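You operate a simulated robot arm through the tools that you are given. There is no shell and no other tool.

Carry out the task below with a simulated robot arm. There is one attempt and no reset: what you move stays moved.

TASK
Seat the 25 MM bearing cartridge and clamp it under the orange strap.
Fine: torque the strap bolt as the plate says; the wrench goes back on its rest.

It is judged by the outcome, as a careful person would: the job done as asked, and still so three seconds after it is handed in. It fails if anything else is knocked over, pushed out of place, dropped, spilled or broken.

THE ROBOT
A 7-joint arm with a two-finger parallel gripper, fixed in place. Base frame: the origin is on the floor under the middle of its stand, x ahead of it, y to its left, z up. Readings come in mm, rad, newtons and seconds.
With the tool pointing down near the work surface it reaches from about 380 to 800 mm from the base axis. Its first joint turns from -2.496 to 2.496 rad. Payload 3 kg.
The TCP is the grasp point between the finger pads, 30 mm short of the fingertips. In the tool frame z runs along the fingers and y along their closing line. The gripper opens to 110 mm. The fingers are 20 mm wide and 10 mm thick; the gripper's body (48 by 112 mm) begins 55 mm behind the TCP.
Orientation is that of the tool frame in the base frame, as a unit quaternion [w, x, y, z]. With the fingers straight down and closing along the base's y, the tool's x points along the base's -x, its y along +y and its z along -z.

THE INTERFACE
- The arm moves only by the tool apply_moves. Its argument "commands" is a list of rows, each an object of numbers (a shift or turn left out is 0, a gripper value left out holds the last): "wx", "wy", "wz": the turn, a rotation vector about the tool's x, y, z in rad; "dx", "dy", "dz": the shift along the tool's x, y, z in mm; "hand": the opening, from 0 (shut) to 1 (fully open). In form: [{"wx": .., "wy": .., "wz": .., "dx": .., "dy": .., "dz": .., "hand": ..}, ...]. A call has 1 to 20 rows; each row shifts and turns the commanded pose from where the row before left it, along the tool's axes as they then stand. Rows are played at 5 a second. More than 50 mm and 0.15 rad between two rows, or a gripper value outside its range, and nothing of the call is played. A pose out of reach is approached as far as the arm can. The call stops where the force on the tool passes 40 N (or 10 N more than at its start, if that is more) or the arm is blocked; 0.2 s more then pass. Each finger travels about 153 mm/s and halts on what it meets, pressing with about 43 N; the grip force reading is that of the motor and also rises with nothing between the fingers. The clock runs only during rows and for 0.2 s after the last one: add rows that do not move to give the fingers time. It gives the time, the measured TCP pose, the force on the tool (base axes), the opening and the grip force at its end, in the units of the frame above (readings bear some noise), with the torque about the TCP (base axes, N m) and any sound that the robot's microphone picked up, and new pictures: "show" is both (left out), scene, wrist or none.
- Cameras (640 x 400 px; columns grow to the right, rows downward): "scene" is fixed at [215.3, -647.8, 1478.4]; the picture's right is [0.73, -0.68, 0.00], its down [-0.34, -0.36, -0.87] and it looks along [0.59, 0.63, -0.50] (base axes); focal length 264 px, centre (320, 200). "wrist" rides on the gripper at [72, 17, -103] in the tool frame; the picture's right is [-0.23, 0.97, 0.00], its down [-0.76, -0.18, -0.62] and it looks along [-0.61, -0.14, 0.78] (tool axes); focal length 222 px, centre (320, 200). There is no depth. A picture from a camera that has moved, and an enlarged one, comes with that camera's place and axes in the base frame and with its lens. The place of the scene camera against the robot may be out by one fixed shift of up to 12 mm in any direction.
- move_column(by): moves the trunk up (or, below 0, down) by that many mm; the arm rides with it, the base frame stays. It gives what a move gives, with no picture.
- enlarge(camera, box): a new picture of the part [left, top, right, bottom] of that camera's present view, enlarged. The clock stands still meanwhile.
- sign_off(): hands the job in; it is judged then, once.

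Nothing tells you positions but the pictures and the camera data. Unless the task says otherwise, let go and move clear before handing in.

The tools are called after "Request:" by a JSON object that holds its "fn" and its "kwargs". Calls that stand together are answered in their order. apply_moves: Moves the arm, as the interface text tells. Its arguments: {"type":"object","properties":{"commands":{"type":"array","items":{"type":"object","properties":{"wx":{"type":"number"},"wy":{"type":"number"},"wz":{"type":"number"},"dx":{"type":"number"},"dy":{"type":"number"},"dz":{"type":"number"},"hand":{"type":"number"}}}},"show":{"type":"string","enum":["both","scene","wrist","none"]}},"required":["commands"]} The other tools are called the same way: move_column (by) moves the trunk up or down; enlarge (camera, box) takes an enlarged picture of a part of a camera's view; sign_off () hands the job in.

At the start:

```text
time: 0.0
tool_pos: [457.0, -43.2, 1331.2]
tool_rot: [0.0, 0.0, 1.0, -0.001]
wrist_force: [0.1, 0.1, 0.6]
ft_torque: [0.03, 0.03, -0.02]
gripper_width: 110.2
grip_force: 0.1
trunk travel left (down, up): [-425.0, 65.0]
```

scene: 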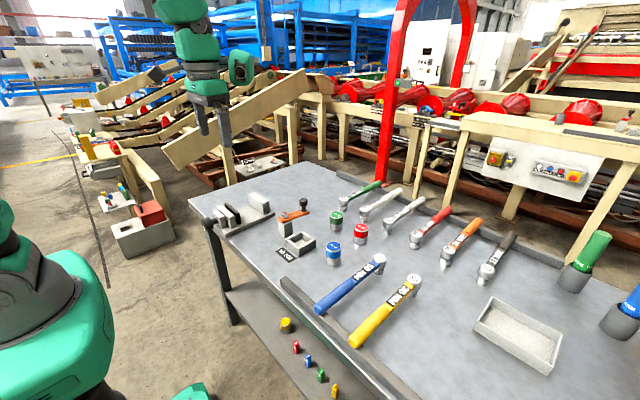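
wrist: 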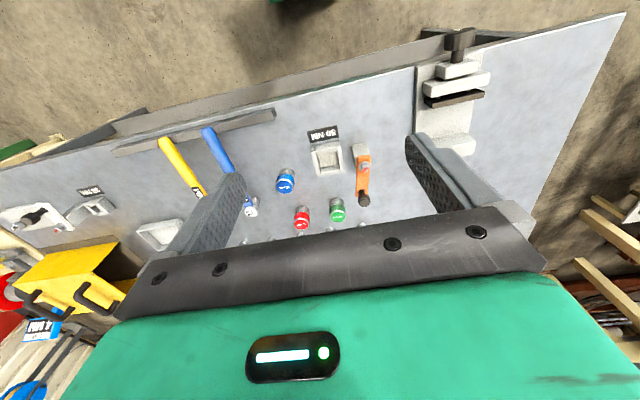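

I see a workbench with three coloured cartridges, an orange strap near a socket block, torque wrenches and a plate with a label. I'll enlarge the pictures to read the details before moving.

Request:
{"fn": "enlarge", "kwargs": {"camera": "scene", "box": [200, 170, 400, 295]}}

Request:
{"fn": "enlarge", "kwargs": {"camera": "scene", "box": [300, 170, 540, 350]}}

Request:
{"fn": "enlarge", "kwargs": {"camera": "wrist", "box": [230, 110, 430, 235]}}

Request:
{"fn": "enlarge", "kwargs": {"camera": "scene", "box": [220, 280, 440, 400]}}

```text
3.20 times, centred on (300, 232) of scene
camera zoom: at [215.3, -647.8, 1478.4], right [0.73, -0.68, 0.0], down [-0.34, -0.36, -0.87], along [0.59, 0.63, -0.5], focal length 846 px, centre (384, 96)
```

zoom: 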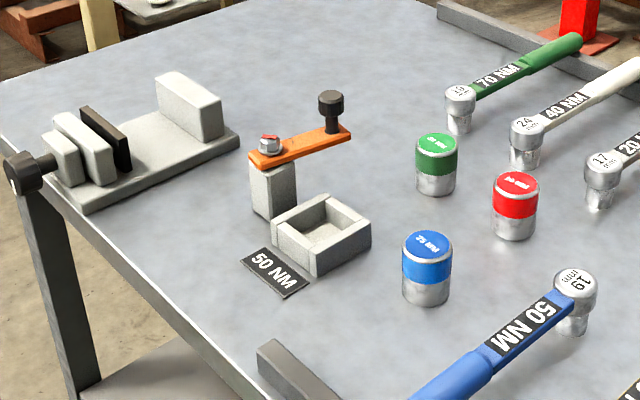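

```text
2.22 times, centred on (420, 260) of scene
camera zoom: at [215.3, -647.8, 1478.4], right [0.73, -0.68, 0.0], down [-0.34, -0.36, -0.87], along [0.59, 0.63, -0.5], focal length 588 px, centre (98, 67)
```

zoom: 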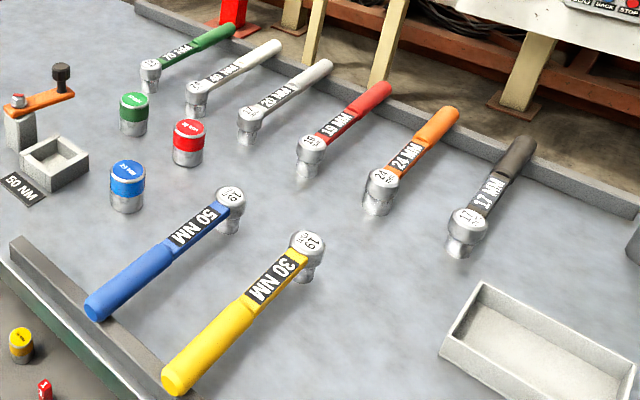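

```text
3.20 times, centred on (330, 172) of wrist
camera zoom: at [384.7, -25.0, 1433.4], right [0.23, 0.97, 0.0], down [0.76, -0.18, 0.62], along [0.61, -0.14, -0.78], focal length 711 px, centre (288, 288)
```

zoom: 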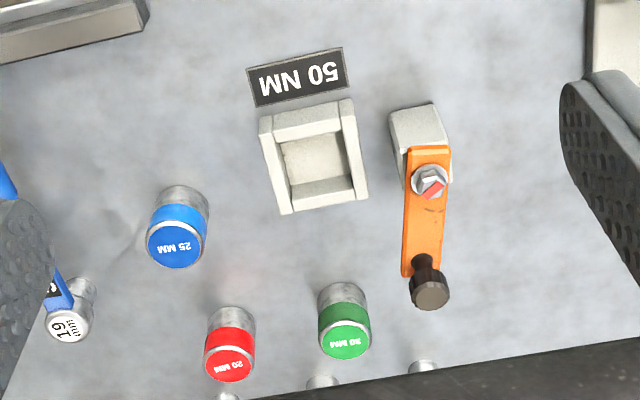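

```text
2.91 times, centred on (330, 340) of scene
camera zoom: at [215.3, -647.8, 1478.4], right [0.73, -0.68, 0.0], down [-0.34, -0.36, -0.87], along [0.59, 0.63, -0.5], focal length 770 px, centre (291, -207)
```

zoom: 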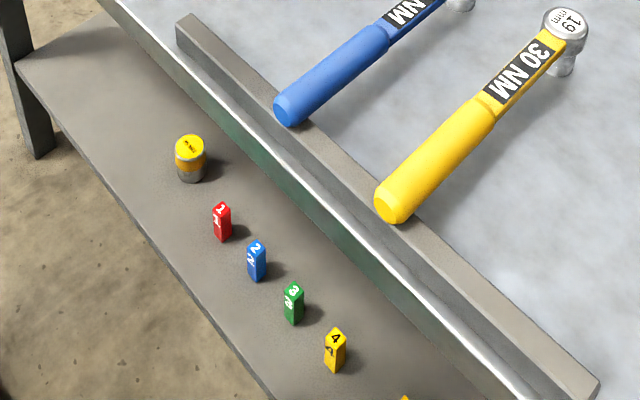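

The 25 MM cartridge is the blue one. The plate reads 50 NM, which matches the blue wrench (50 NM, 19 mm), and the strap pivots on a post next to the square pocket. I'll move the wrist camera to get closer stereo views for locating things.

Request:
{"fn": "apply_moves", "kwargs": {"commands": [{"dy": -30, "dz": 25}, {"dy": -30, "dz": 25}, {"dy": -30, "dz": 25}, {"dy": -20, "dz": 25}, {}], "show": "wrist"}}

```text
time: 1.2
tool_pos: [455.1, -152.5, 1229.3]
tool_rot: [0.001, 0.001, 1.0, 0.001]
wrist_force: [0.3, 0.2, -0.6]
ft_torque: [0.03, -0.01, 0.0]
gripper_width: 109.9
grip_force: 0.1
trunk travel left (down, up): [-425.0, 65.0]
camera wrist: at [383.3, -134.3, 1331.9], right [0.23, 0.97, 0.0], down [0.76, -0.18, 0.62], along [0.61, -0.14, -0.78], focal length 222 px, centre (320, 200)
```

wrist: 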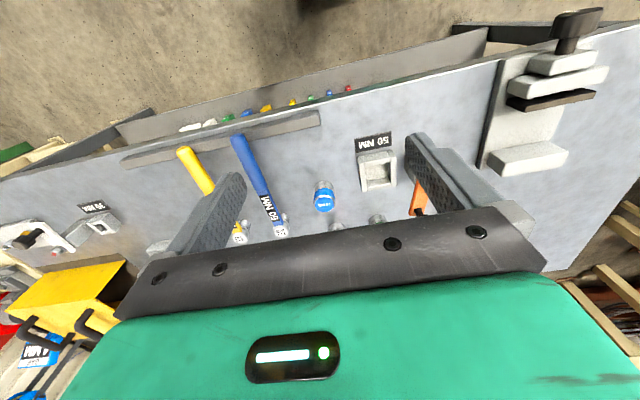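

The wrist view now shows the blue cartridge, pocket and plate, and another station further right on the bench. I'll enlarge parts of this view to measure and to check that second station.

Request:
{"fn": "enlarge", "kwargs": {"camera": "wrist", "box": [300, 120, 460, 220]}}

Request:
{"fn": "enlarge", "kwargs": {"camera": "wrist", "box": [0, 130, 160, 260]}}

Request:
{"fn": "enlarge", "kwargs": {"camera": "wrist", "box": [160, 120, 320, 245]}}

Request:
{"fn": "enlarge", "kwargs": {"camera": "scene", "box": [440, 200, 640, 380]}}

```text
4.00 times, centred on (380, 170) of wrist
camera zoom: at [383.3, -134.3, 1331.9], right [0.23, 0.97, 0.0], down [0.76, -0.18, 0.62], along [0.61, -0.14, -0.78], focal length 888 px, centre (80, 320)
```

zoom: 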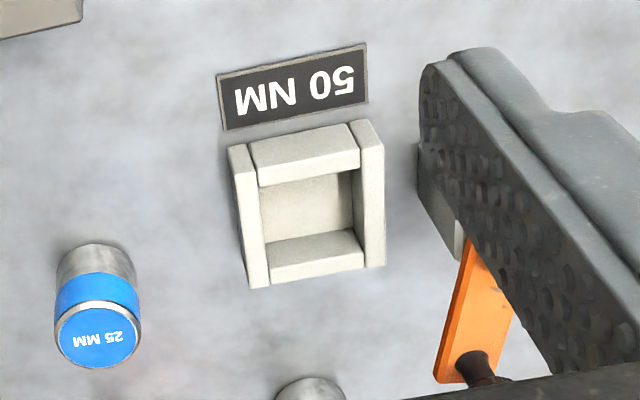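

```text
3.08 times, centred on (80, 195) of wrist
camera zoom: at [383.3, -134.3, 1331.9], right [0.23, 0.97, 0.0], down [0.76, -0.18, 0.62], along [0.61, -0.14, -0.78], focal length 684 px, centre (1058, 215)
```

zoom: 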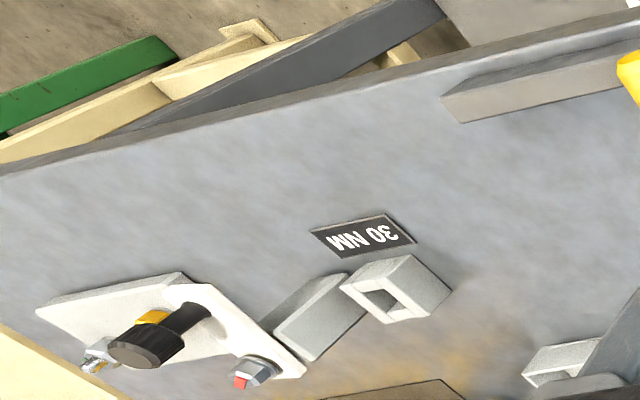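

```text
3.20 times, centred on (240, 182) of wrist
camera zoom: at [383.3, -134.3, 1331.9], right [0.23, 0.97, 0.0], down [0.76, -0.18, 0.62], along [0.61, -0.14, -0.78], focal length 711 px, centre (576, 256)
```

zoom: 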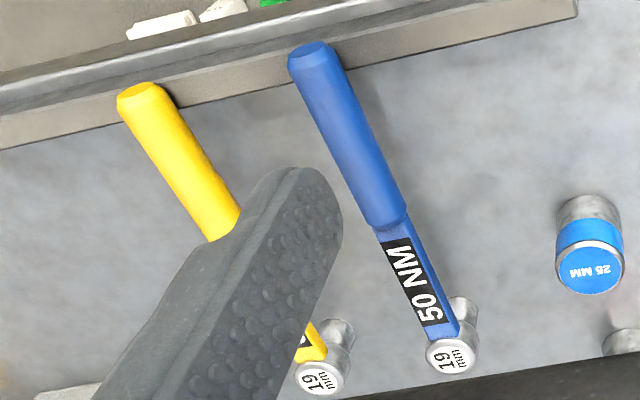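

```text
2.22 times, centred on (540, 290) of scene
camera zoom: at [215.3, -647.8, 1478.4], right [0.73, -0.68, 0.0], down [-0.34, -0.36, -0.87], along [0.59, 0.63, -0.5], focal length 588 px, centre (-169, 0)
```

zoom: 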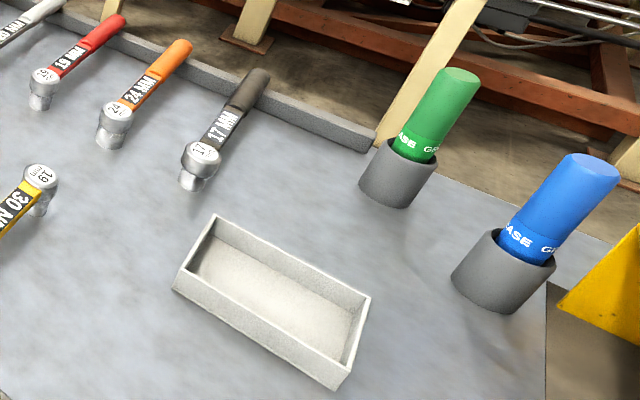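

The bench surface is at about z=879, with the plate around (607,-68) and the pocket behind it. Next I'll move above that area for more accurate measurements of the pocket, strap and cartridge.

Request:
{"fn": "apply_moves", "kwargs": {"commands": [{"dx": -29, "dy": 14, "dz": 16}, {"dx": -29, "dy": 14, "dz": 16}, {"dx": -29, "dy": 14, "dz": 16}, {"dx": -29, "dy": 14, "dz": 16}, {"dx": -29, "dy": 14, "dz": 16}, {}], "show": "both"}}

```text
time: 2.6
tool_pos: [602.5, -84.6, 1152.0]
tool_rot: [0.0, 0.0, 1.0, 0.0]
wrist_force: [0.2, -0.3, -0.3]
ft_torque: [0.0, 0.02, 0.0]
gripper_width: 110.0
grip_force: 0.1
trunk travel left (down, up): [-425.0, 65.0]
camera wrist: at [530.7, -65.1, 1253.5], right [0.23, 0.97, 0.0], down [0.76, -0.18, 0.62], along [0.61, -0.14, -0.78], focal length 222 px, centre (320, 200)
```

scene: 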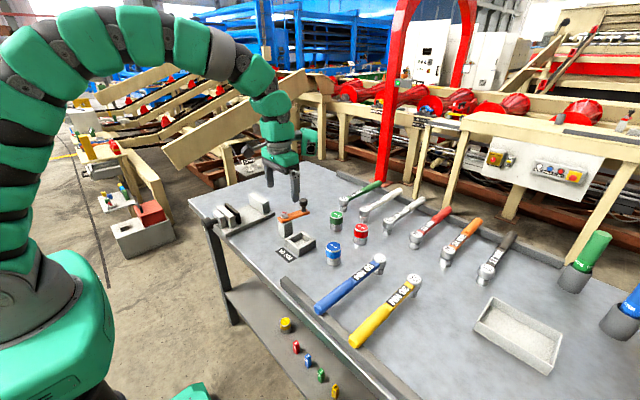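
wrist: 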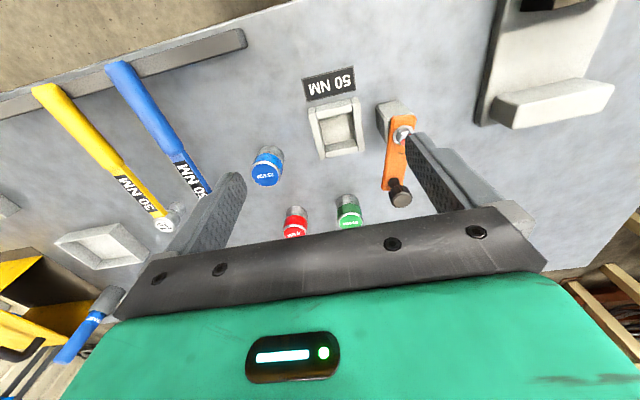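

Request:
{"fn": "enlarge", "kwargs": {"camera": "wrist", "box": [240, 60, 430, 220]}}

Request:
{"fn": "enlarge", "kwargs": {"camera": "wrist", "box": [300, 60, 420, 135]}}

Request:
{"fn": "enlarge", "kwargs": {"camera": "wrist", "box": [360, 90, 440, 215]}}

```text
2.50 times, centred on (335, 140) of wrist
camera zoom: at [530.7, -65.1, 1253.5], right [0.23, 0.97, 0.0], down [0.76, -0.18, 0.62], along [0.61, -0.14, -0.78], focal length 555 px, centre (282, 350)
```

zoom: 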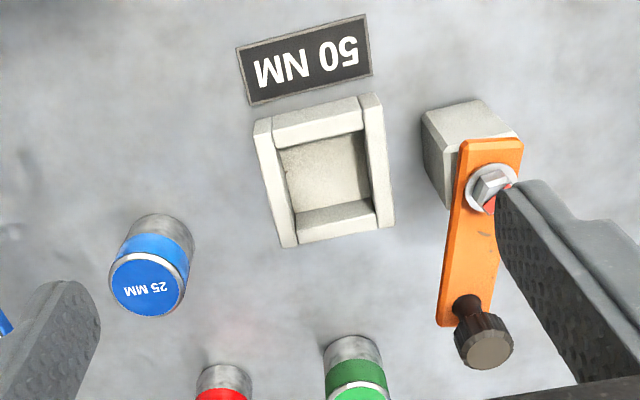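

```text
5.33 times, centred on (360, 98) of wrist
camera zoom: at [530.7, -65.1, 1253.5], right [0.23, 0.97, 0.0], down [0.76, -0.18, 0.62], along [0.61, -0.14, -0.78], focal length 1185 px, centre (107, 747)
```

zoom: 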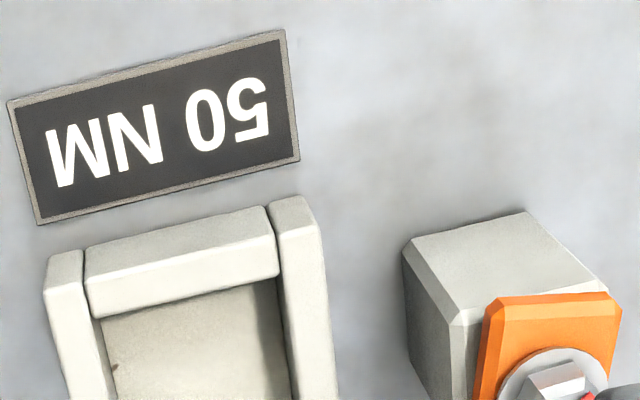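

```text
3.20 times, centred on (400, 152) of wrist
camera zoom: at [530.7, -65.1, 1253.5], right [0.23, 0.97, 0.0], down [0.76, -0.18, 0.62], along [0.61, -0.14, -0.78], focal length 711 px, centre (64, 352)
```

zoom: 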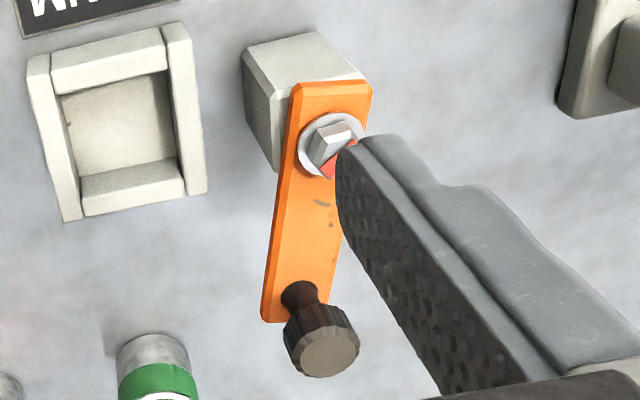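

The pocket looks to be roughly x 628–716, y −106…−29, with the strap post just to its left and the strap pointing away in +x. I'll lower the trunk for a closer, more precise look.

Request:
{"fn": "move_column", "kwargs": {"by": -100}}

Request:
{"fn": "apply_moves", "kwargs": {"commands": [{"dx": 0}], "show": "both"}}

```text
time: 3.9
tool_pos: [602.1, -84.1, 1051.1]
tool_rot: [0.0, -0.001, 1.0, 0.0]
wrist_force: [-0.4, 0.2, 0.5]
ft_torque: [-0.01, 0.03, -0.01]
gripper_width: 109.9
grip_force: 0.0
trunk travel left (down, up): [-325.0, 165.0]
```

```text
time: 4.3
tool_pos: [601.0, -83.5, 1051.4]
tool_rot: [-0.001, 0.0, 1.0, 0.0]
wrist_force: [-1.0, -0.1, 0.5]
ft_torque: [0.0, 0.01, 0.02]
gripper_width: 110.0
grip_force: 0.0
trunk travel left (down, up): [-325.0, 165.0]
camera wrist: at [530.0, -65.4, 1153.5], right [0.23, 0.97, 0.0], down [0.76, -0.18, 0.62], along [0.61, -0.14, -0.78], focal length 222 px, centre (320, 200)
```

scene: 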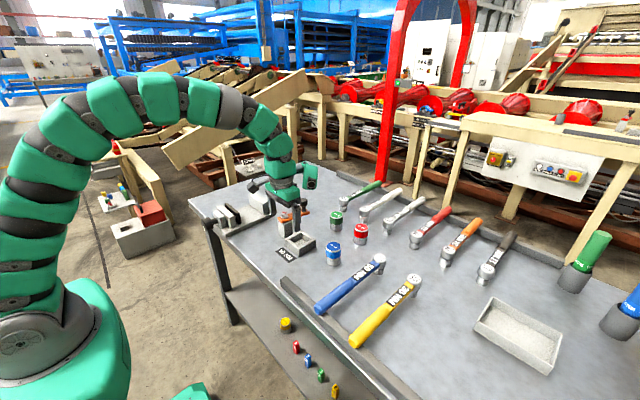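
wrist: 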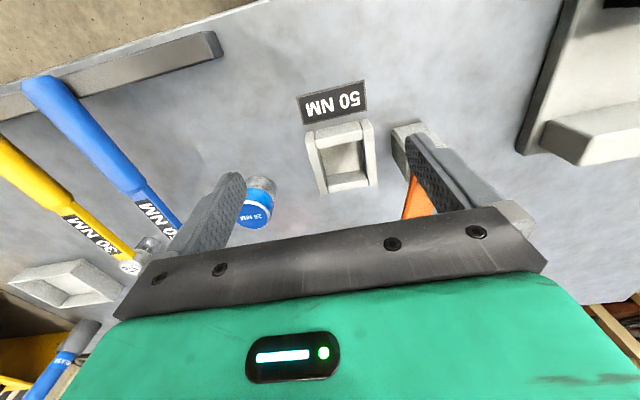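

Request:
{"fn": "enlarge", "kwargs": {"camera": "wrist", "box": [280, 70, 440, 210]}}

Request:
{"fn": "enlarge", "kwargs": {"camera": "wrist", "box": [220, 150, 320, 240]}}

Request:
{"fn": "enlarge", "kwargs": {"camera": "wrist", "box": [0, 60, 240, 280]}}

```text
2.86 times, centred on (360, 140) of wrist
camera zoom: at [530.0, -65.4, 1153.5], right [0.23, 0.97, 0.0], down [0.76, -0.18, 0.62], along [0.61, -0.14, -0.78], focal length 635 px, centre (206, 371)
```

zoom: 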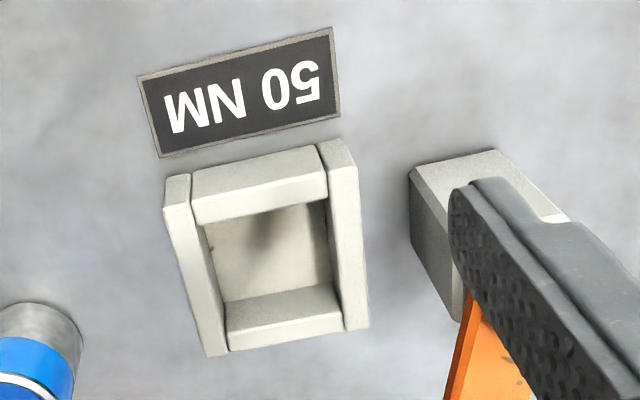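

```text
4.44 times, centred on (270, 195) of wrist
camera zoom: at [530.0, -65.4, 1153.5], right [0.23, 0.97, 0.0], down [0.76, -0.18, 0.62], along [0.61, -0.14, -0.78], focal length 987 px, centre (542, 222)
```

zoom: 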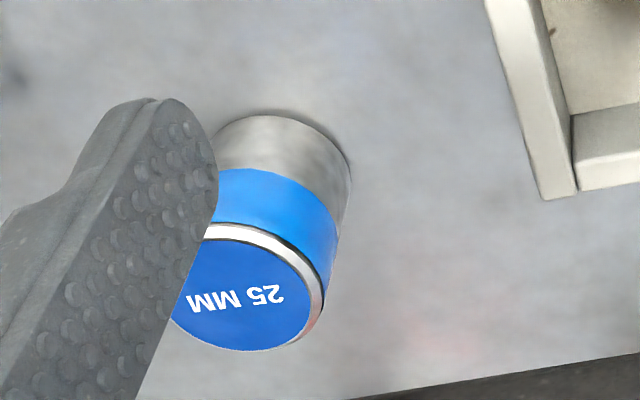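

```text
1.82 times, centred on (120, 170) of wrist
camera zoom: at [530.0, -65.4, 1153.5], right [0.23, 0.97, 0.0], down [0.76, -0.18, 0.62], along [0.61, -0.14, -0.78], focal length 404 px, centre (684, 254)
```

zoom: 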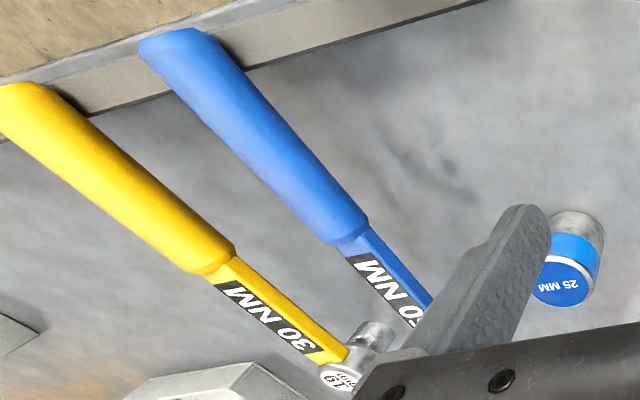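

Bench z≈879 and pocket centre ≈(670,−68). I'll zoom in harder on the pocket to find its inner edges and on the cartridge for its diameter.

Request:
{"fn": "enlarge", "kwargs": {"camera": "wrist", "box": [295, 95, 385, 205]}}

Request:
{"fn": "enlarge", "kwargs": {"camera": "scene", "box": [270, 200, 350, 270]}}

```text
3.64 times, centred on (340, 150) of wrist
camera zoom: at [530.0, -65.4, 1153.5], right [0.23, 0.97, 0.0], down [0.76, -0.18, 0.62], along [0.61, -0.14, -0.78], focal length 808 px, centre (247, 382)
```

zoom: 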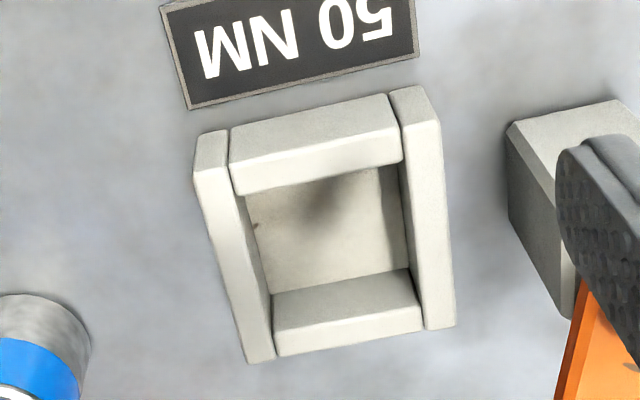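

```text
5.71 times, centred on (310, 235) of scene
camera zoom: at [215.3, -647.8, 1478.4], right [0.73, -0.68, 0.0], down [-0.34, -0.36, -0.87], along [0.59, 0.63, -0.5], focal length 1512 px, centre (377, 0)
```

zoom: 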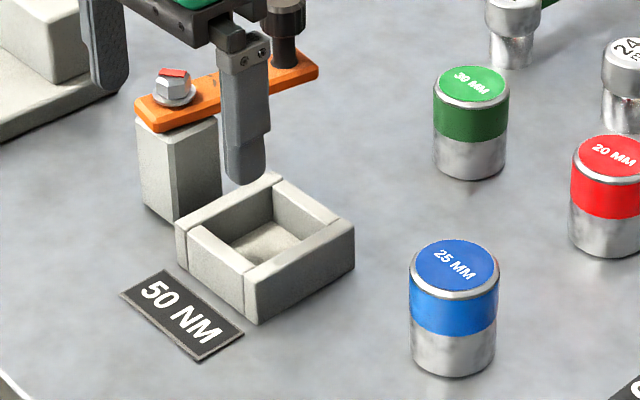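

The pocket is square: about 78 mm outside, 55 mm inside, centred near (672,−68), with its rim at z≈908. The blue cartridge (Ø≈50, height≈50) is near (710,−201). I'll move above the cartridge to refine its position.

Request:
{"fn": "apply_moves", "kwargs": {"commands": [{"dx": -27, "dy": -29}, {"dx": -27, "dy": -29}, {"dx": -27, "dy": -29}, {"dx": -27, "dy": -30}, {}], "show": "both"}}

```text
time: 5.5
tool_pos: [711.0, -200.8, 1049.2]
tool_rot: [-0.001, 0.0, 1.0, 0.0]
wrist_force: [0.0, 0.3, -0.5]
ft_torque: [0.01, 0.03, 0.01]
gripper_width: 110.0
grip_force: 0.0
trunk travel left (down, up): [-325.0, 165.0]
camera wrist: at [639.3, -182.4, 1151.4], right [0.23, 0.97, 0.0], down [0.76, -0.18, 0.62], along [0.61, -0.14, -0.78], focal length 222 px, centre (320, 200)
```

scene: 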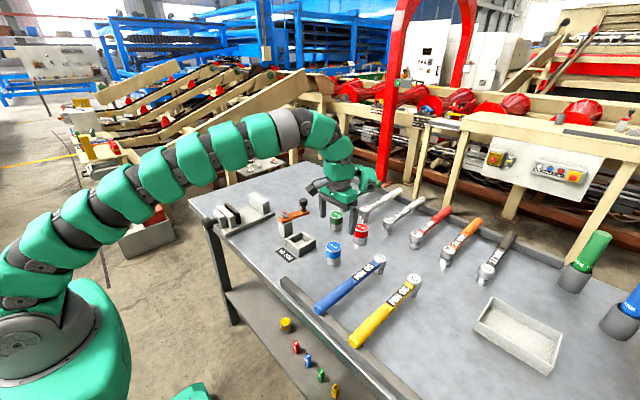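
wrist: 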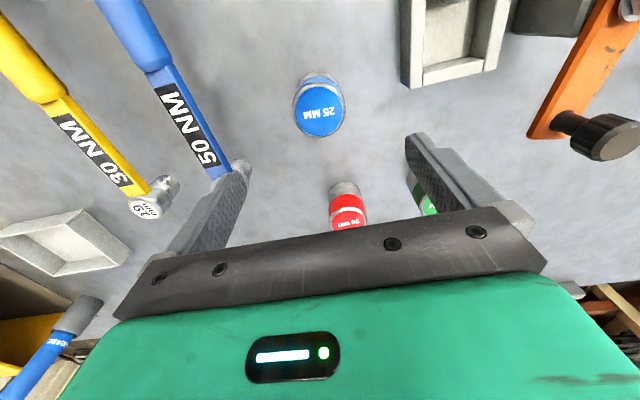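

Request:
{"fn": "enlarge", "kwargs": {"camera": "wrist", "box": [270, 50, 380, 160]}}

Request:
{"fn": "enlarge", "kwargs": {"camera": "wrist", "box": [500, 0, 640, 180]}}

Request:
{"fn": "enlarge", "kwargs": {"camera": "wrist", "box": [60, 0, 270, 220]}}

Request:
{"fn": "enlarge", "kwargs": {"camera": "scene", "box": [260, 180, 340, 250]}}

```text
3.64 times, centred on (325, 105) of wrist
camera zoom: at [639.3, -182.4, 1151.4], right [0.23, 0.97, 0.0], down [0.76, -0.18, 0.62], along [0.61, -0.14, -0.78], focal length 808 px, centre (302, 546)
```

zoom: 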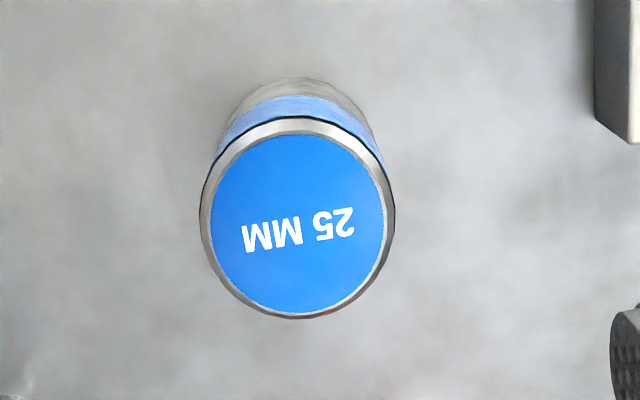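

```text
2.22 times, centred on (570, 90) of wrist
camera zoom: at [639.3, -182.4, 1151.4], right [0.23, 0.97, 0.0], down [0.76, -0.18, 0.62], along [0.61, -0.14, -0.78], focal length 494 px, centre (-236, 444)
```

zoom: 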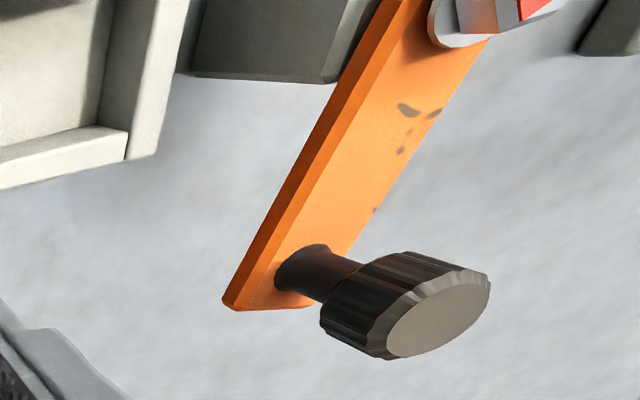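

```text
1.82 times, centred on (165, 110) of wrist
camera zoom: at [639.3, -182.4, 1151.4], right [0.23, 0.97, 0.0], down [0.76, -0.18, 0.62], along [0.61, -0.14, -0.78], focal length 404 px, centre (602, 364)
```

zoom: 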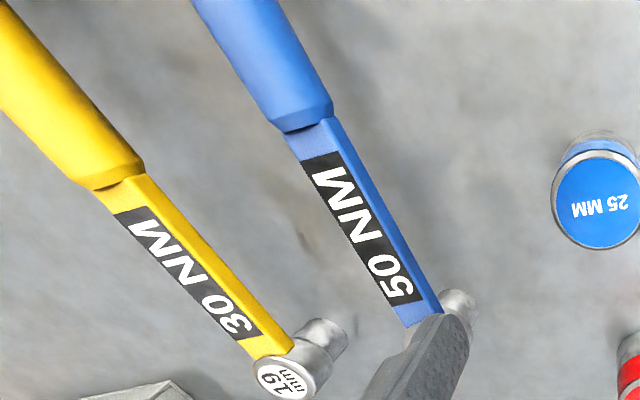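

```text
5.71 times, centred on (300, 215) of scene
camera zoom: at [215.3, -647.8, 1478.4], right [0.73, -0.68, 0.0], down [-0.34, -0.36, -0.87], along [0.59, 0.63, -0.5], focal length 1512 px, centre (434, 114)
```

zoom: 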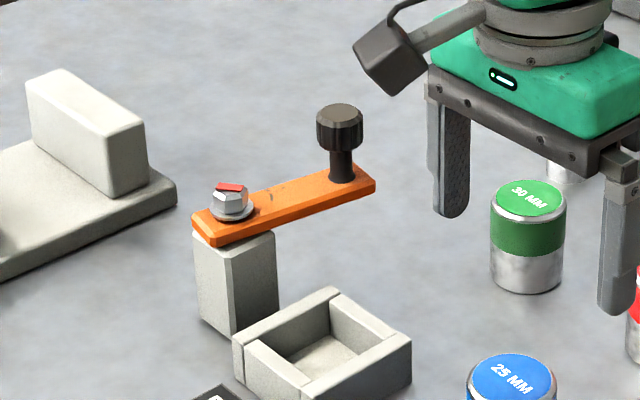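

The blue cartridge is centred at about (704,−198), Ø≈52, with its top at z≈929. I'll descend around it with the fingers open and their tips about 30 mm above the bench, so they clear the pocket rim later.

Request:
{"fn": "apply_moves", "kwargs": {"commands": [{"dx": 6.6, "dy": 2.8, "dz": 20}, {"dz": 30}, {"dz": 30}, {"dz": 30}, {}], "show": "both"}}

```text
time: 6.7
tool_pos: [703.4, -198.8, 941.1]
tool_rot: [-0.001, -0.001, 1.0, 0.001]
wrist_force: [0.8, 0.1, -0.8]
ft_torque: [0.0, 0.01, 0.02]
gripper_width: 110.0
grip_force: 0.1
trunk travel left (down, up): [-325.0, 165.0]
camera wrist: at [632.6, -180.7, 1042.1], right [0.23, 0.97, 0.0], down [0.76, -0.18, 0.62], along [0.61, -0.14, -0.78], focal length 222 px, centre (320, 200)
```

scene: 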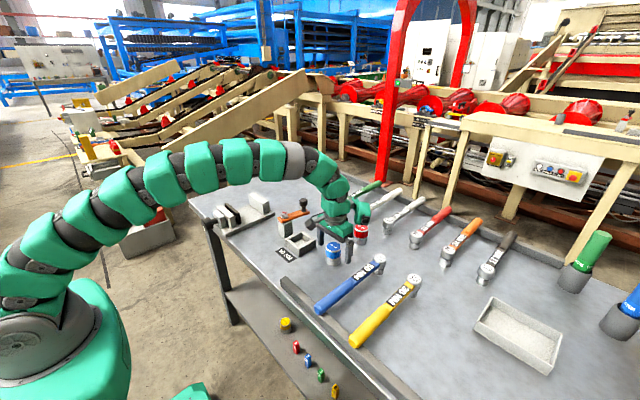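
wrist: 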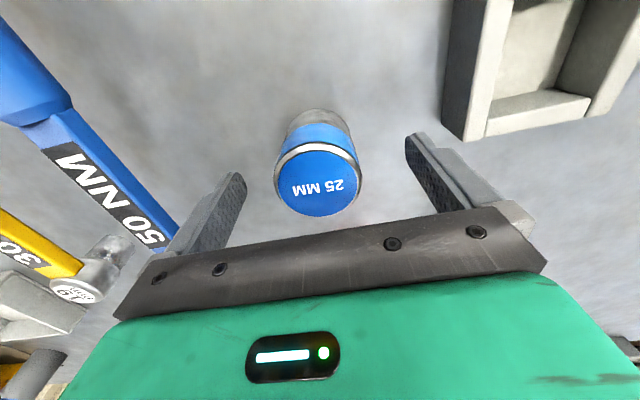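

The cartridge sits between the fingers. I'll check the centring before closing.

Request:
{"fn": "enlarge", "kwargs": {"camera": "wrist", "box": [260, 100, 380, 220]}}

```text
3.33 times, centred on (320, 160) of wrist
camera zoom: at [632.6, -180.7, 1042.1], right [0.23, 0.97, 0.0], down [0.76, -0.18, 0.62], along [0.61, -0.14, -0.78], focal length 740 px, centre (320, 333)
```

zoom: 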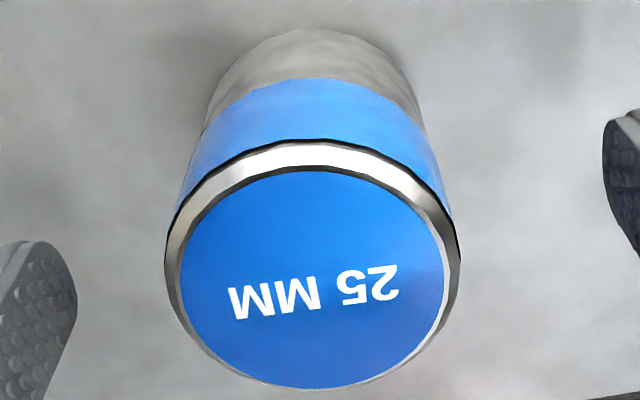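

The cartridge is centred within a millimetre or so, with a revised diameter of about 51 mm and top at z≈936. I'll close the fingers and lift it slightly to check the grip.

Request:
{"fn": "apply_moves", "kwargs": {"commands": [{"hand": 0.3}, {"hand": 0.3}, {"hand": 0.3}, {"dz": -20}, {"dz": -30}, {"dz": -30}, {}], "show": "both"}}

```text
time: 8.3
tool_pos: [704.2, -200.3, 1021.9]
tool_rot: [-0.001, 0.0, 1.0, 0.0]
wrist_force: [-0.1, -0.8, -5.2]
ft_torque: [0.03, -0.04, 0.02]
gripper_width: 49.1
grip_force: 43.0
trunk travel left (down, up): [-325.0, 165.0]
camera wrist: at [632.6, -180.7, 1124.3], right [0.23, 0.97, 0.0], down [0.76, -0.18, 0.62], along [0.61, -0.14, -0.78], focal length 222 px, centre (320, 200)
```

scene: 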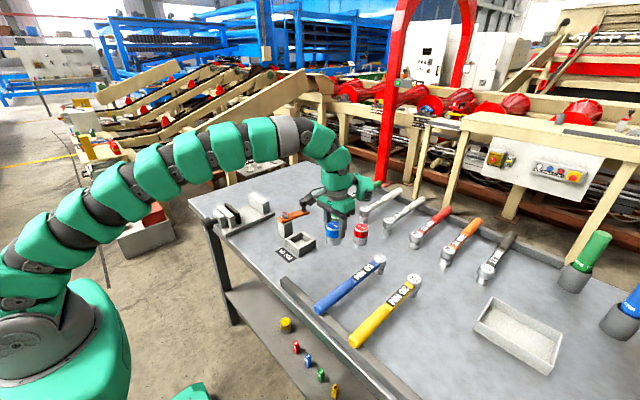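
wrist: 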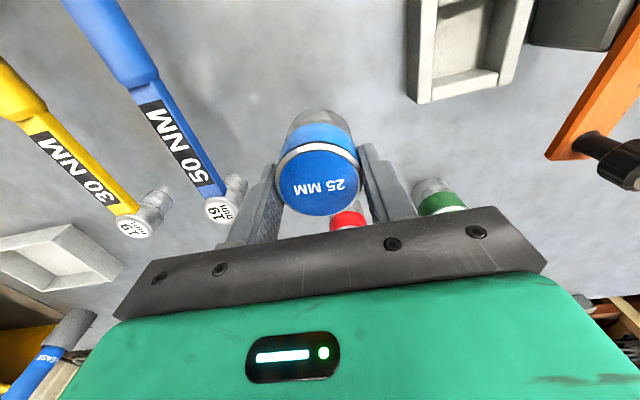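

I have the cartridge: width 49 mm, weight about 5 N, hanging straight. Next I'll carry it at this height to above the pocket centre.

Request:
{"fn": "apply_moves", "kwargs": {"commands": [{"dx": 8, "dy": 33}, {"dx": 8, "dy": 33}, {"dx": 8, "dy": 33}, {"dx": 8, "dy": 33}, {}, {}], "show": "both"}}

```text
time: 9.7
tool_pos: [672.2, -68.1, 1020.1]
tool_rot: [-0.001, -0.001, 1.0, -0.001]
wrist_force: [-0.4, -1.3, -3.5]
ft_torque: [0.02, -0.02, 0.0]
gripper_width: 49.2
grip_force: 43.4
trunk travel left (down, up): [-325.0, 165.0]
camera wrist: at [599.6, -48.8, 1122.2], right [0.23, 0.97, 0.0], down [0.76, -0.18, 0.62], along [0.61, -0.14, -0.78], focal length 222 px, centre (320, 200)
```

scene: 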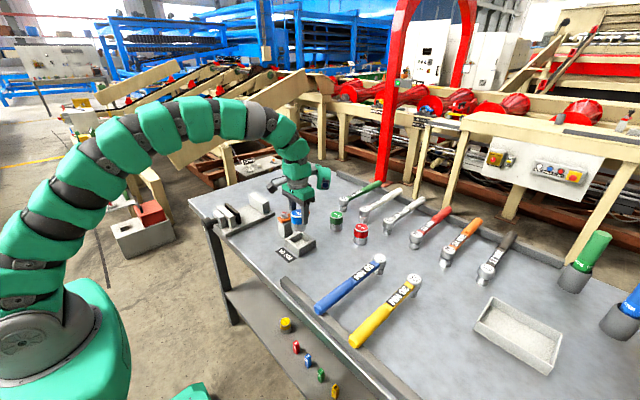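
wrist: 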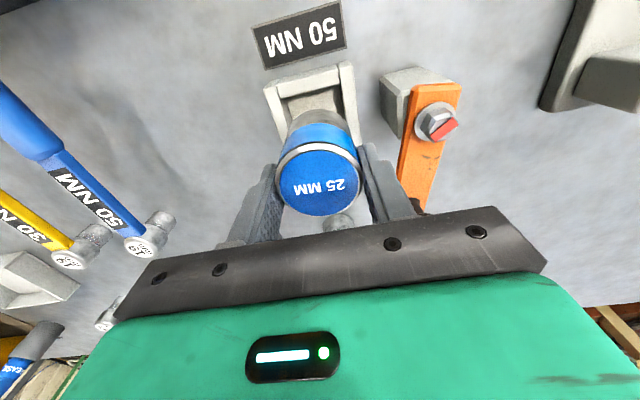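

Request:
{"fn": "enlarge", "kwargs": {"camera": "wrist", "box": [250, 50, 370, 130]}}

Request:
{"fn": "enlarge", "kwargs": {"camera": "wrist", "box": [360, 60, 480, 200]}}

Request:
{"fn": "enlarge", "kwargs": {"camera": "scene", "box": [260, 195, 340, 265]}}

```text
5.00 times, centred on (310, 90) of wrist
camera zoom: at [599.6, -48.8, 1122.2], right [0.23, 0.97, 0.0], down [0.76, -0.18, 0.62], along [0.61, -0.14, -0.78], focal length 1111 px, centre (370, 750)
```

zoom: 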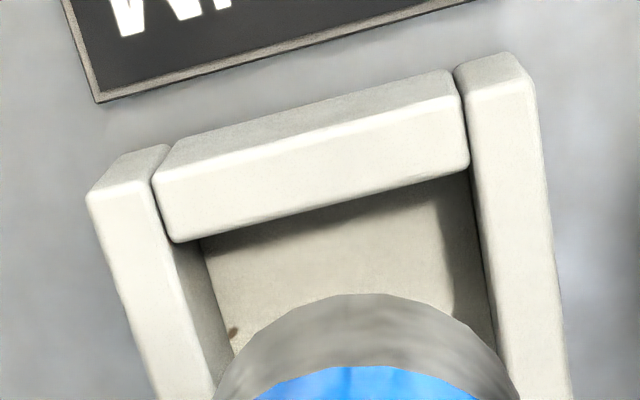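

```text
2.86 times, centred on (420, 130) of wrist
camera zoom: at [599.6, -48.8, 1122.2], right [0.23, 0.97, 0.0], down [0.76, -0.18, 0.62], along [0.61, -0.14, -0.78], focal length 635 px, centre (34, 400)
```

zoom: 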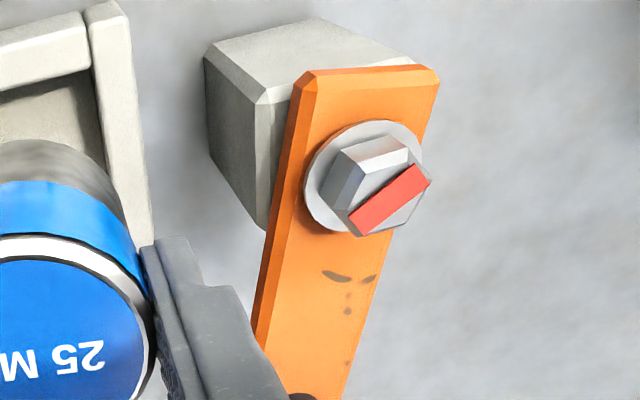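

```text
5.71 times, centred on (300, 230) of scene
camera zoom: at [215.3, -647.8, 1478.4], right [0.73, -0.68, 0.0], down [-0.34, -0.36, -0.87], along [0.59, 0.63, -0.5], focal length 1512 px, centre (434, 29)
```

zoom: 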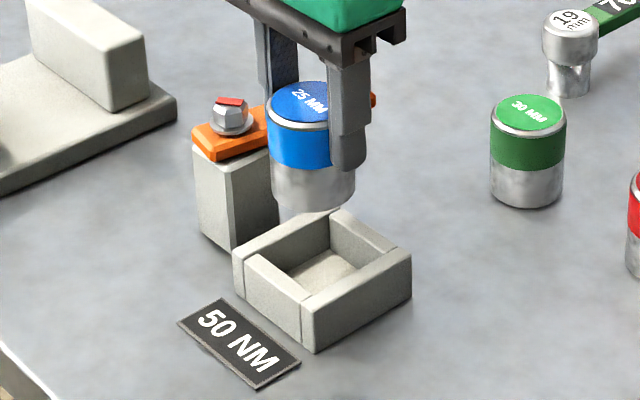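

The pocket centre measures (672.7,−67.8) and the held cartridge is over it with about 2.5 mm clearance all around. I'll descend to just above the rim and check.

Request:
{"fn": "apply_moves", "kwargs": {"commands": [{"dx": -0.5, "dz": 15}, {"dz": 15}, {"dz": 14}, {}], "show": "both"}}

Request:
{"fn": "enlarge", "kwargs": {"camera": "wrist", "box": [250, 50, 370, 150]}}

Request:
{"fn": "enlarge", "kwargs": {"camera": "scene", "box": [260, 195, 340, 265]}}

```text
time: 10.7
tool_pos: [672.1, -66.2, 977.0]
tool_rot: [-0.001, 0.0, 1.0, 0.0]
wrist_force: [0.9, 0.3, -4.0]
ft_torque: [0.04, 0.0, 0.02]
gripper_width: 49.2
grip_force: 43.3
trunk travel left (down, up): [-325.0, 165.0]
camera wrist: at [601.1, -47.8, 1079.2], right [0.23, 0.97, 0.0], down [0.76, -0.18, 0.62], along [0.61, -0.14, -0.78], focal length 222 px, centre (320, 200)
```

scene: 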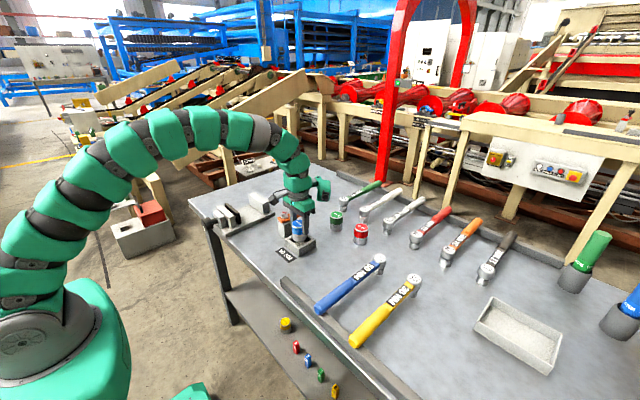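
wrist: 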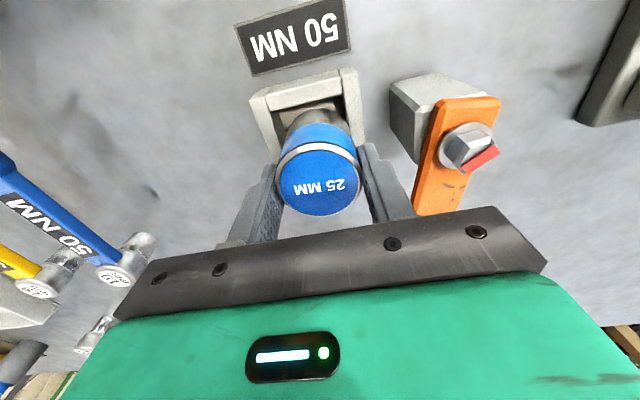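

```text
4.00 times, centred on (310, 100) of wrist
camera zoom: at [601.1, -47.8, 1079.2], right [0.23, 0.97, 0.0], down [0.76, -0.18, 0.62], along [0.61, -0.14, -0.78], focal length 888 px, centre (360, 600)
```

zoom: 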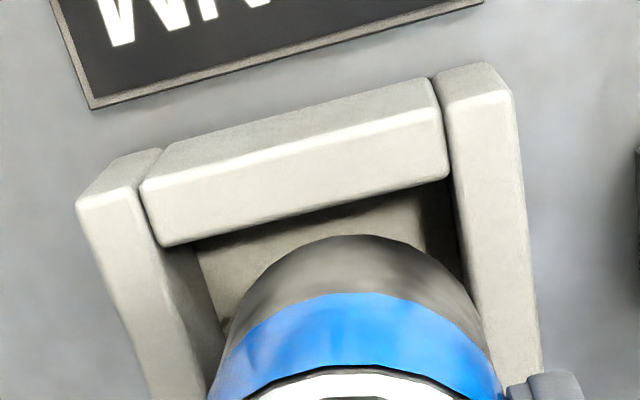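

```text
5.71 times, centred on (300, 230) of scene
camera zoom: at [215.3, -647.8, 1478.4], right [0.73, -0.68, 0.0], down [-0.34, -0.36, -0.87], along [0.59, 0.63, -0.5], focal length 1512 px, centre (434, 29)
```

zoom: 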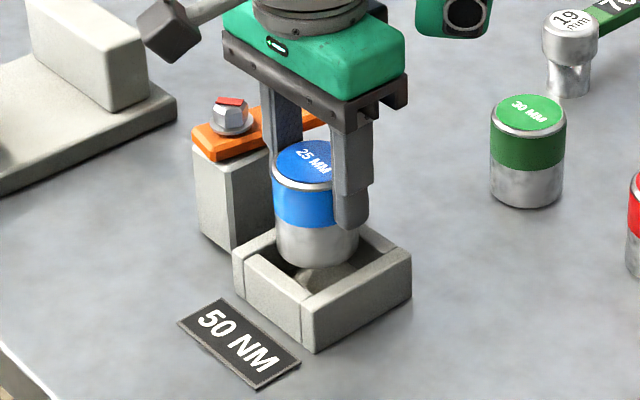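

The cartridge is lined up inside all four walls just above the rim. I'll lower it in small steps and watch the force.

Request:
{"fn": "apply_moves", "kwargs": {"commands": [{"dz": 5}, {"dz": 5}, {"dz": 5}, {"dz": 4}, {}], "show": "scene"}}

```text
time: 11.9
tool_pos: [670.4, -66.6, 958.9]
tool_rot: [0.0, 0.0, 1.0, 0.001]
wrist_force: [-5.1, 2.4, 21.3]
ft_torque: [0.73, 0.1, 0.17]
gripper_width: 48.7
grip_force: 43.1
trunk travel left (down, up): [-325.0, 165.0]
```

scene: 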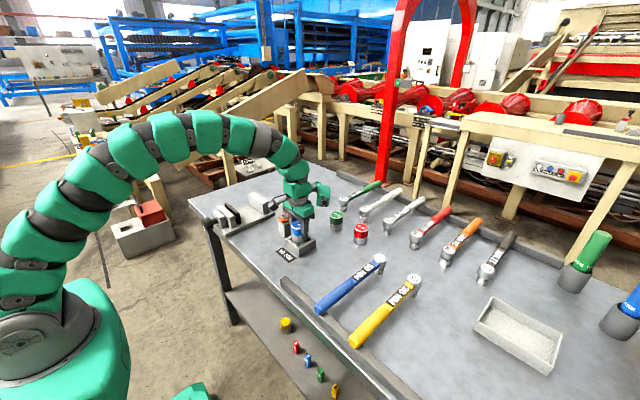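

Force rose to about 21 N with an offset torque, so something touched on the +y side. I'll look closely before going further.

Request:
{"fn": "enlarge", "kwargs": {"camera": "wrist", "box": [250, 50, 400, 220]}}

Request:
{"fn": "enlarge", "kwargs": {"camera": "scene", "box": [260, 195, 340, 265]}}

```text
2.35 times, centred on (325, 135) of wrist
camera zoom: at [598.5, -47.1, 1060.7], right [0.23, 0.97, 0.0], down [0.76, -0.18, 0.62], along [0.61, -0.14, -0.78], focal length 523 px, centre (308, 353)
```

zoom: 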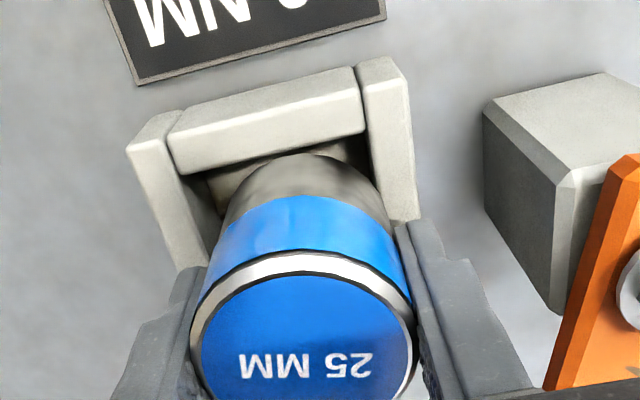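

```text
5.71 times, centred on (300, 230) of scene
camera zoom: at [215.3, -647.8, 1478.4], right [0.73, -0.68, 0.0], down [-0.34, -0.36, -0.87], along [0.59, 0.63, -0.5], focal length 1512 px, centre (434, 29)
```

zoom: 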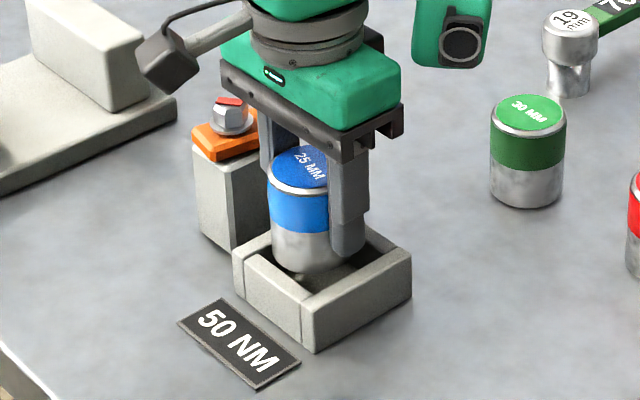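

The cartridge caught the rim on the +y side and slid up a little in the grip. I'll raise it clear and re-measure the alignment.

Request:
{"fn": "apply_moves", "kwargs": {"commands": [{"dz": -8}, {"dz": -8}, {}, {}], "show": "both"}}

Request:
{"fn": "enlarge", "kwargs": {"camera": "wrist", "box": [250, 50, 378, 130]}}

Request:
{"fn": "enlarge", "kwargs": {"camera": "wrist", "box": [250, 120, 378, 240]}}

Request:
{"fn": "enlarge", "kwargs": {"camera": "scene", "box": [275, 215, 325, 260]}}

```text
time: 12.9
tool_pos: [672.9, -66.9, 973.8]
tool_rot: [-0.001, 0.001, 1.0, 0.0]
wrist_force: [0.8, -0.2, -4.7]
ft_torque: [-0.02, -0.01, 0.02]
gripper_width: 48.3
grip_force: 43.4
trunk travel left (down, up): [-325.0, 165.0]
camera wrist: at [600.1, -47.9, 1076.2], right [0.23, 0.97, 0.0], down [0.76, -0.18, 0.62], along [0.61, -0.14, -0.78], focal length 222 px, centre (320, 200)
```

scene: 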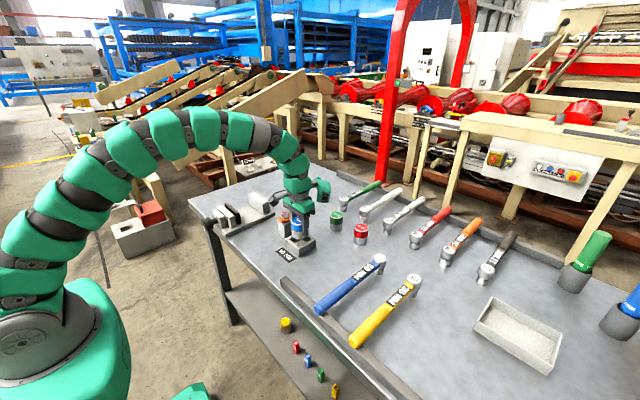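
wrist: 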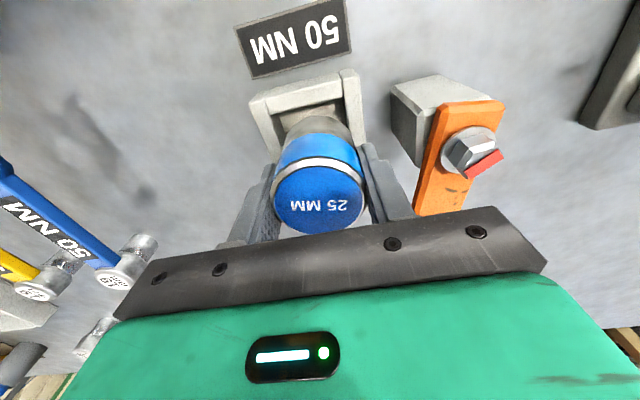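

```text
5.00 times, centred on (314, 90) of wrist
camera zoom: at [600.1, -47.9, 1076.2], right [0.23, 0.97, 0.0], down [0.76, -0.18, 0.62], along [0.61, -0.14, -0.78], focal length 1111 px, centre (350, 750)
```

zoom: 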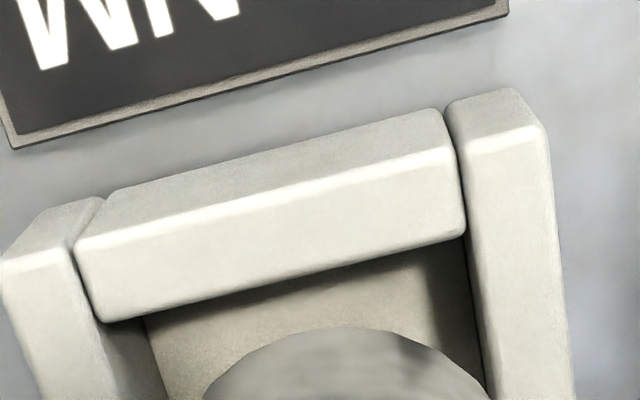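

```text
3.33 times, centred on (314, 180) of wrist
camera zoom: at [600.1, -47.9, 1076.2], right [0.23, 0.97, 0.0], down [0.76, -0.18, 0.62], along [0.61, -0.14, -0.78], focal length 740 px, centre (340, 267)
```

zoom: 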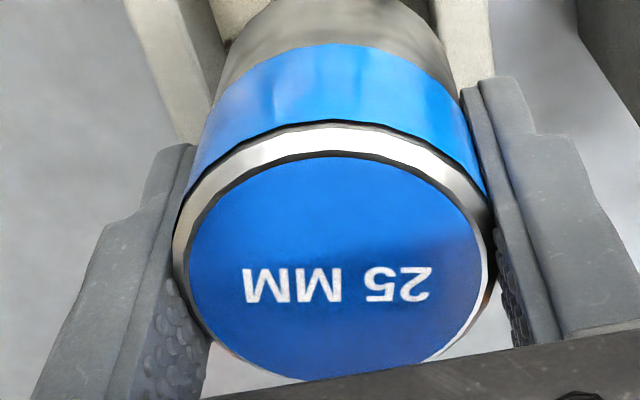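

```text
8.89 times, centred on (300, 238) of scene
camera zoom: at [215.3, -647.8, 1478.4], right [0.73, -0.68, 0.0], down [-0.34, -0.36, -0.87], along [0.59, 0.63, -0.5], focal length 2351 px, centre (498, -133)
```

zoom: 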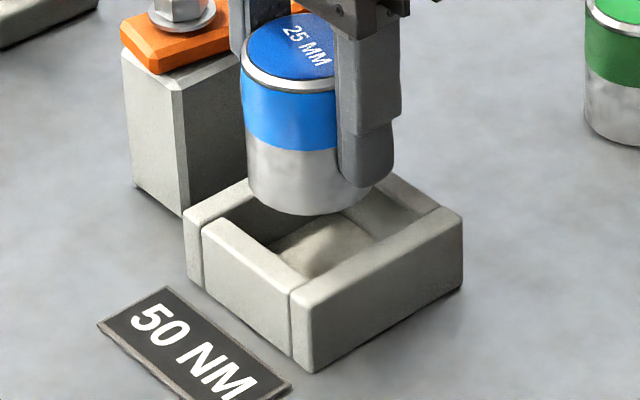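

In the wrist image the cartridge centre sits about 2.5–3 mm too far toward +y relative to the pocket, which matches the torque reading. I'll shift −2.6 mm in y and check again.

Request:
{"fn": "apply_moves", "kwargs": {"commands": [{"dy": -2.6}, {}, {}], "show": "wrist"}}

Request:
{"fn": "enlarge", "kwargs": {"camera": "wrist", "box": [240, 60, 400, 160]}}

Request:
{"fn": "enlarge", "kwargs": {"camera": "scene", "box": [275, 215, 325, 260]}}

```text
time: 13.7
tool_pos: [671.2, -68.6, 973.8]
tool_rot: [0.0, 0.0, 1.0, 0.0]
wrist_force: [0.3, -0.2, -3.8]
ft_torque: [-0.02, 0.0, 0.02]
gripper_width: 48.2
grip_force: 43.0
trunk travel left (down, up): [-325.0, 165.0]
camera wrist: at [600.4, -50.1, 1076.2], right [0.23, 0.97, 0.0], down [0.76, -0.18, 0.62], along [0.61, -0.14, -0.78], focal length 222 px, centre (320, 200)
```

wrist: 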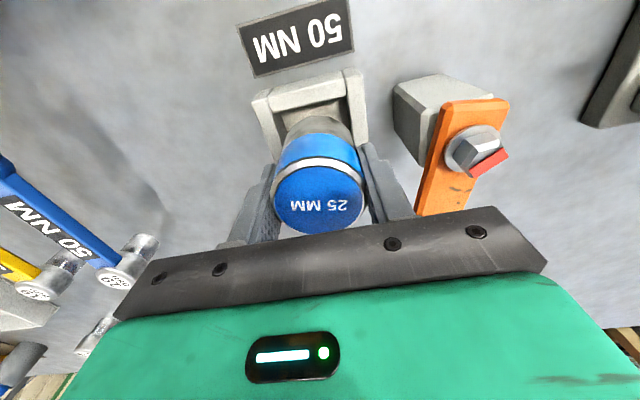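

```text
4.00 times, centred on (320, 110) of wrist
camera zoom: at [600.4, -50.1, 1076.2], right [0.23, 0.97, 0.0], down [0.76, -0.18, 0.62], along [0.61, -0.14, -0.78], focal length 888 px, centre (320, 560)
```

zoom: 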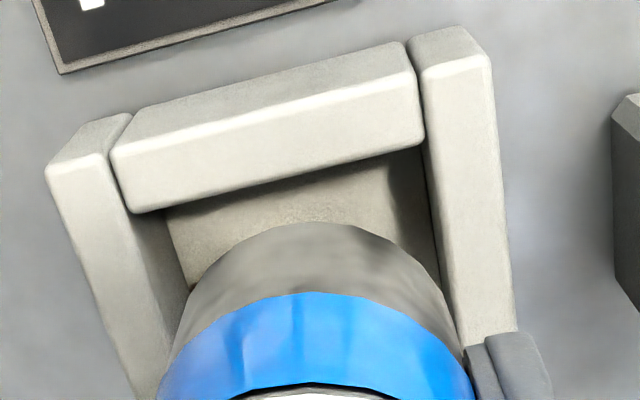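

```text
8.89 times, centred on (300, 238) of scene
camera zoom: at [215.3, -647.8, 1478.4], right [0.73, -0.68, 0.0], down [-0.34, -0.36, -0.87], along [0.59, 0.63, -0.5], focal length 2351 px, centre (498, -133)
```

zoom: 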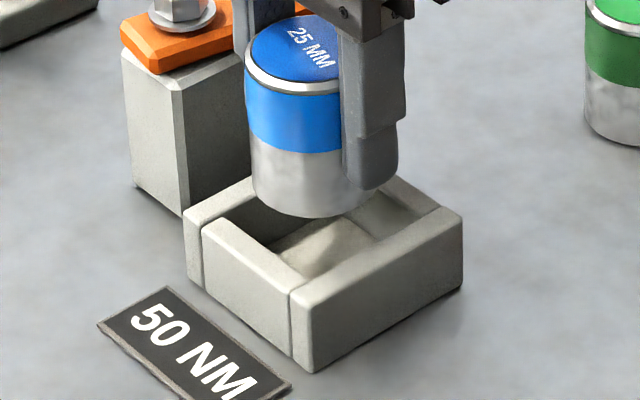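

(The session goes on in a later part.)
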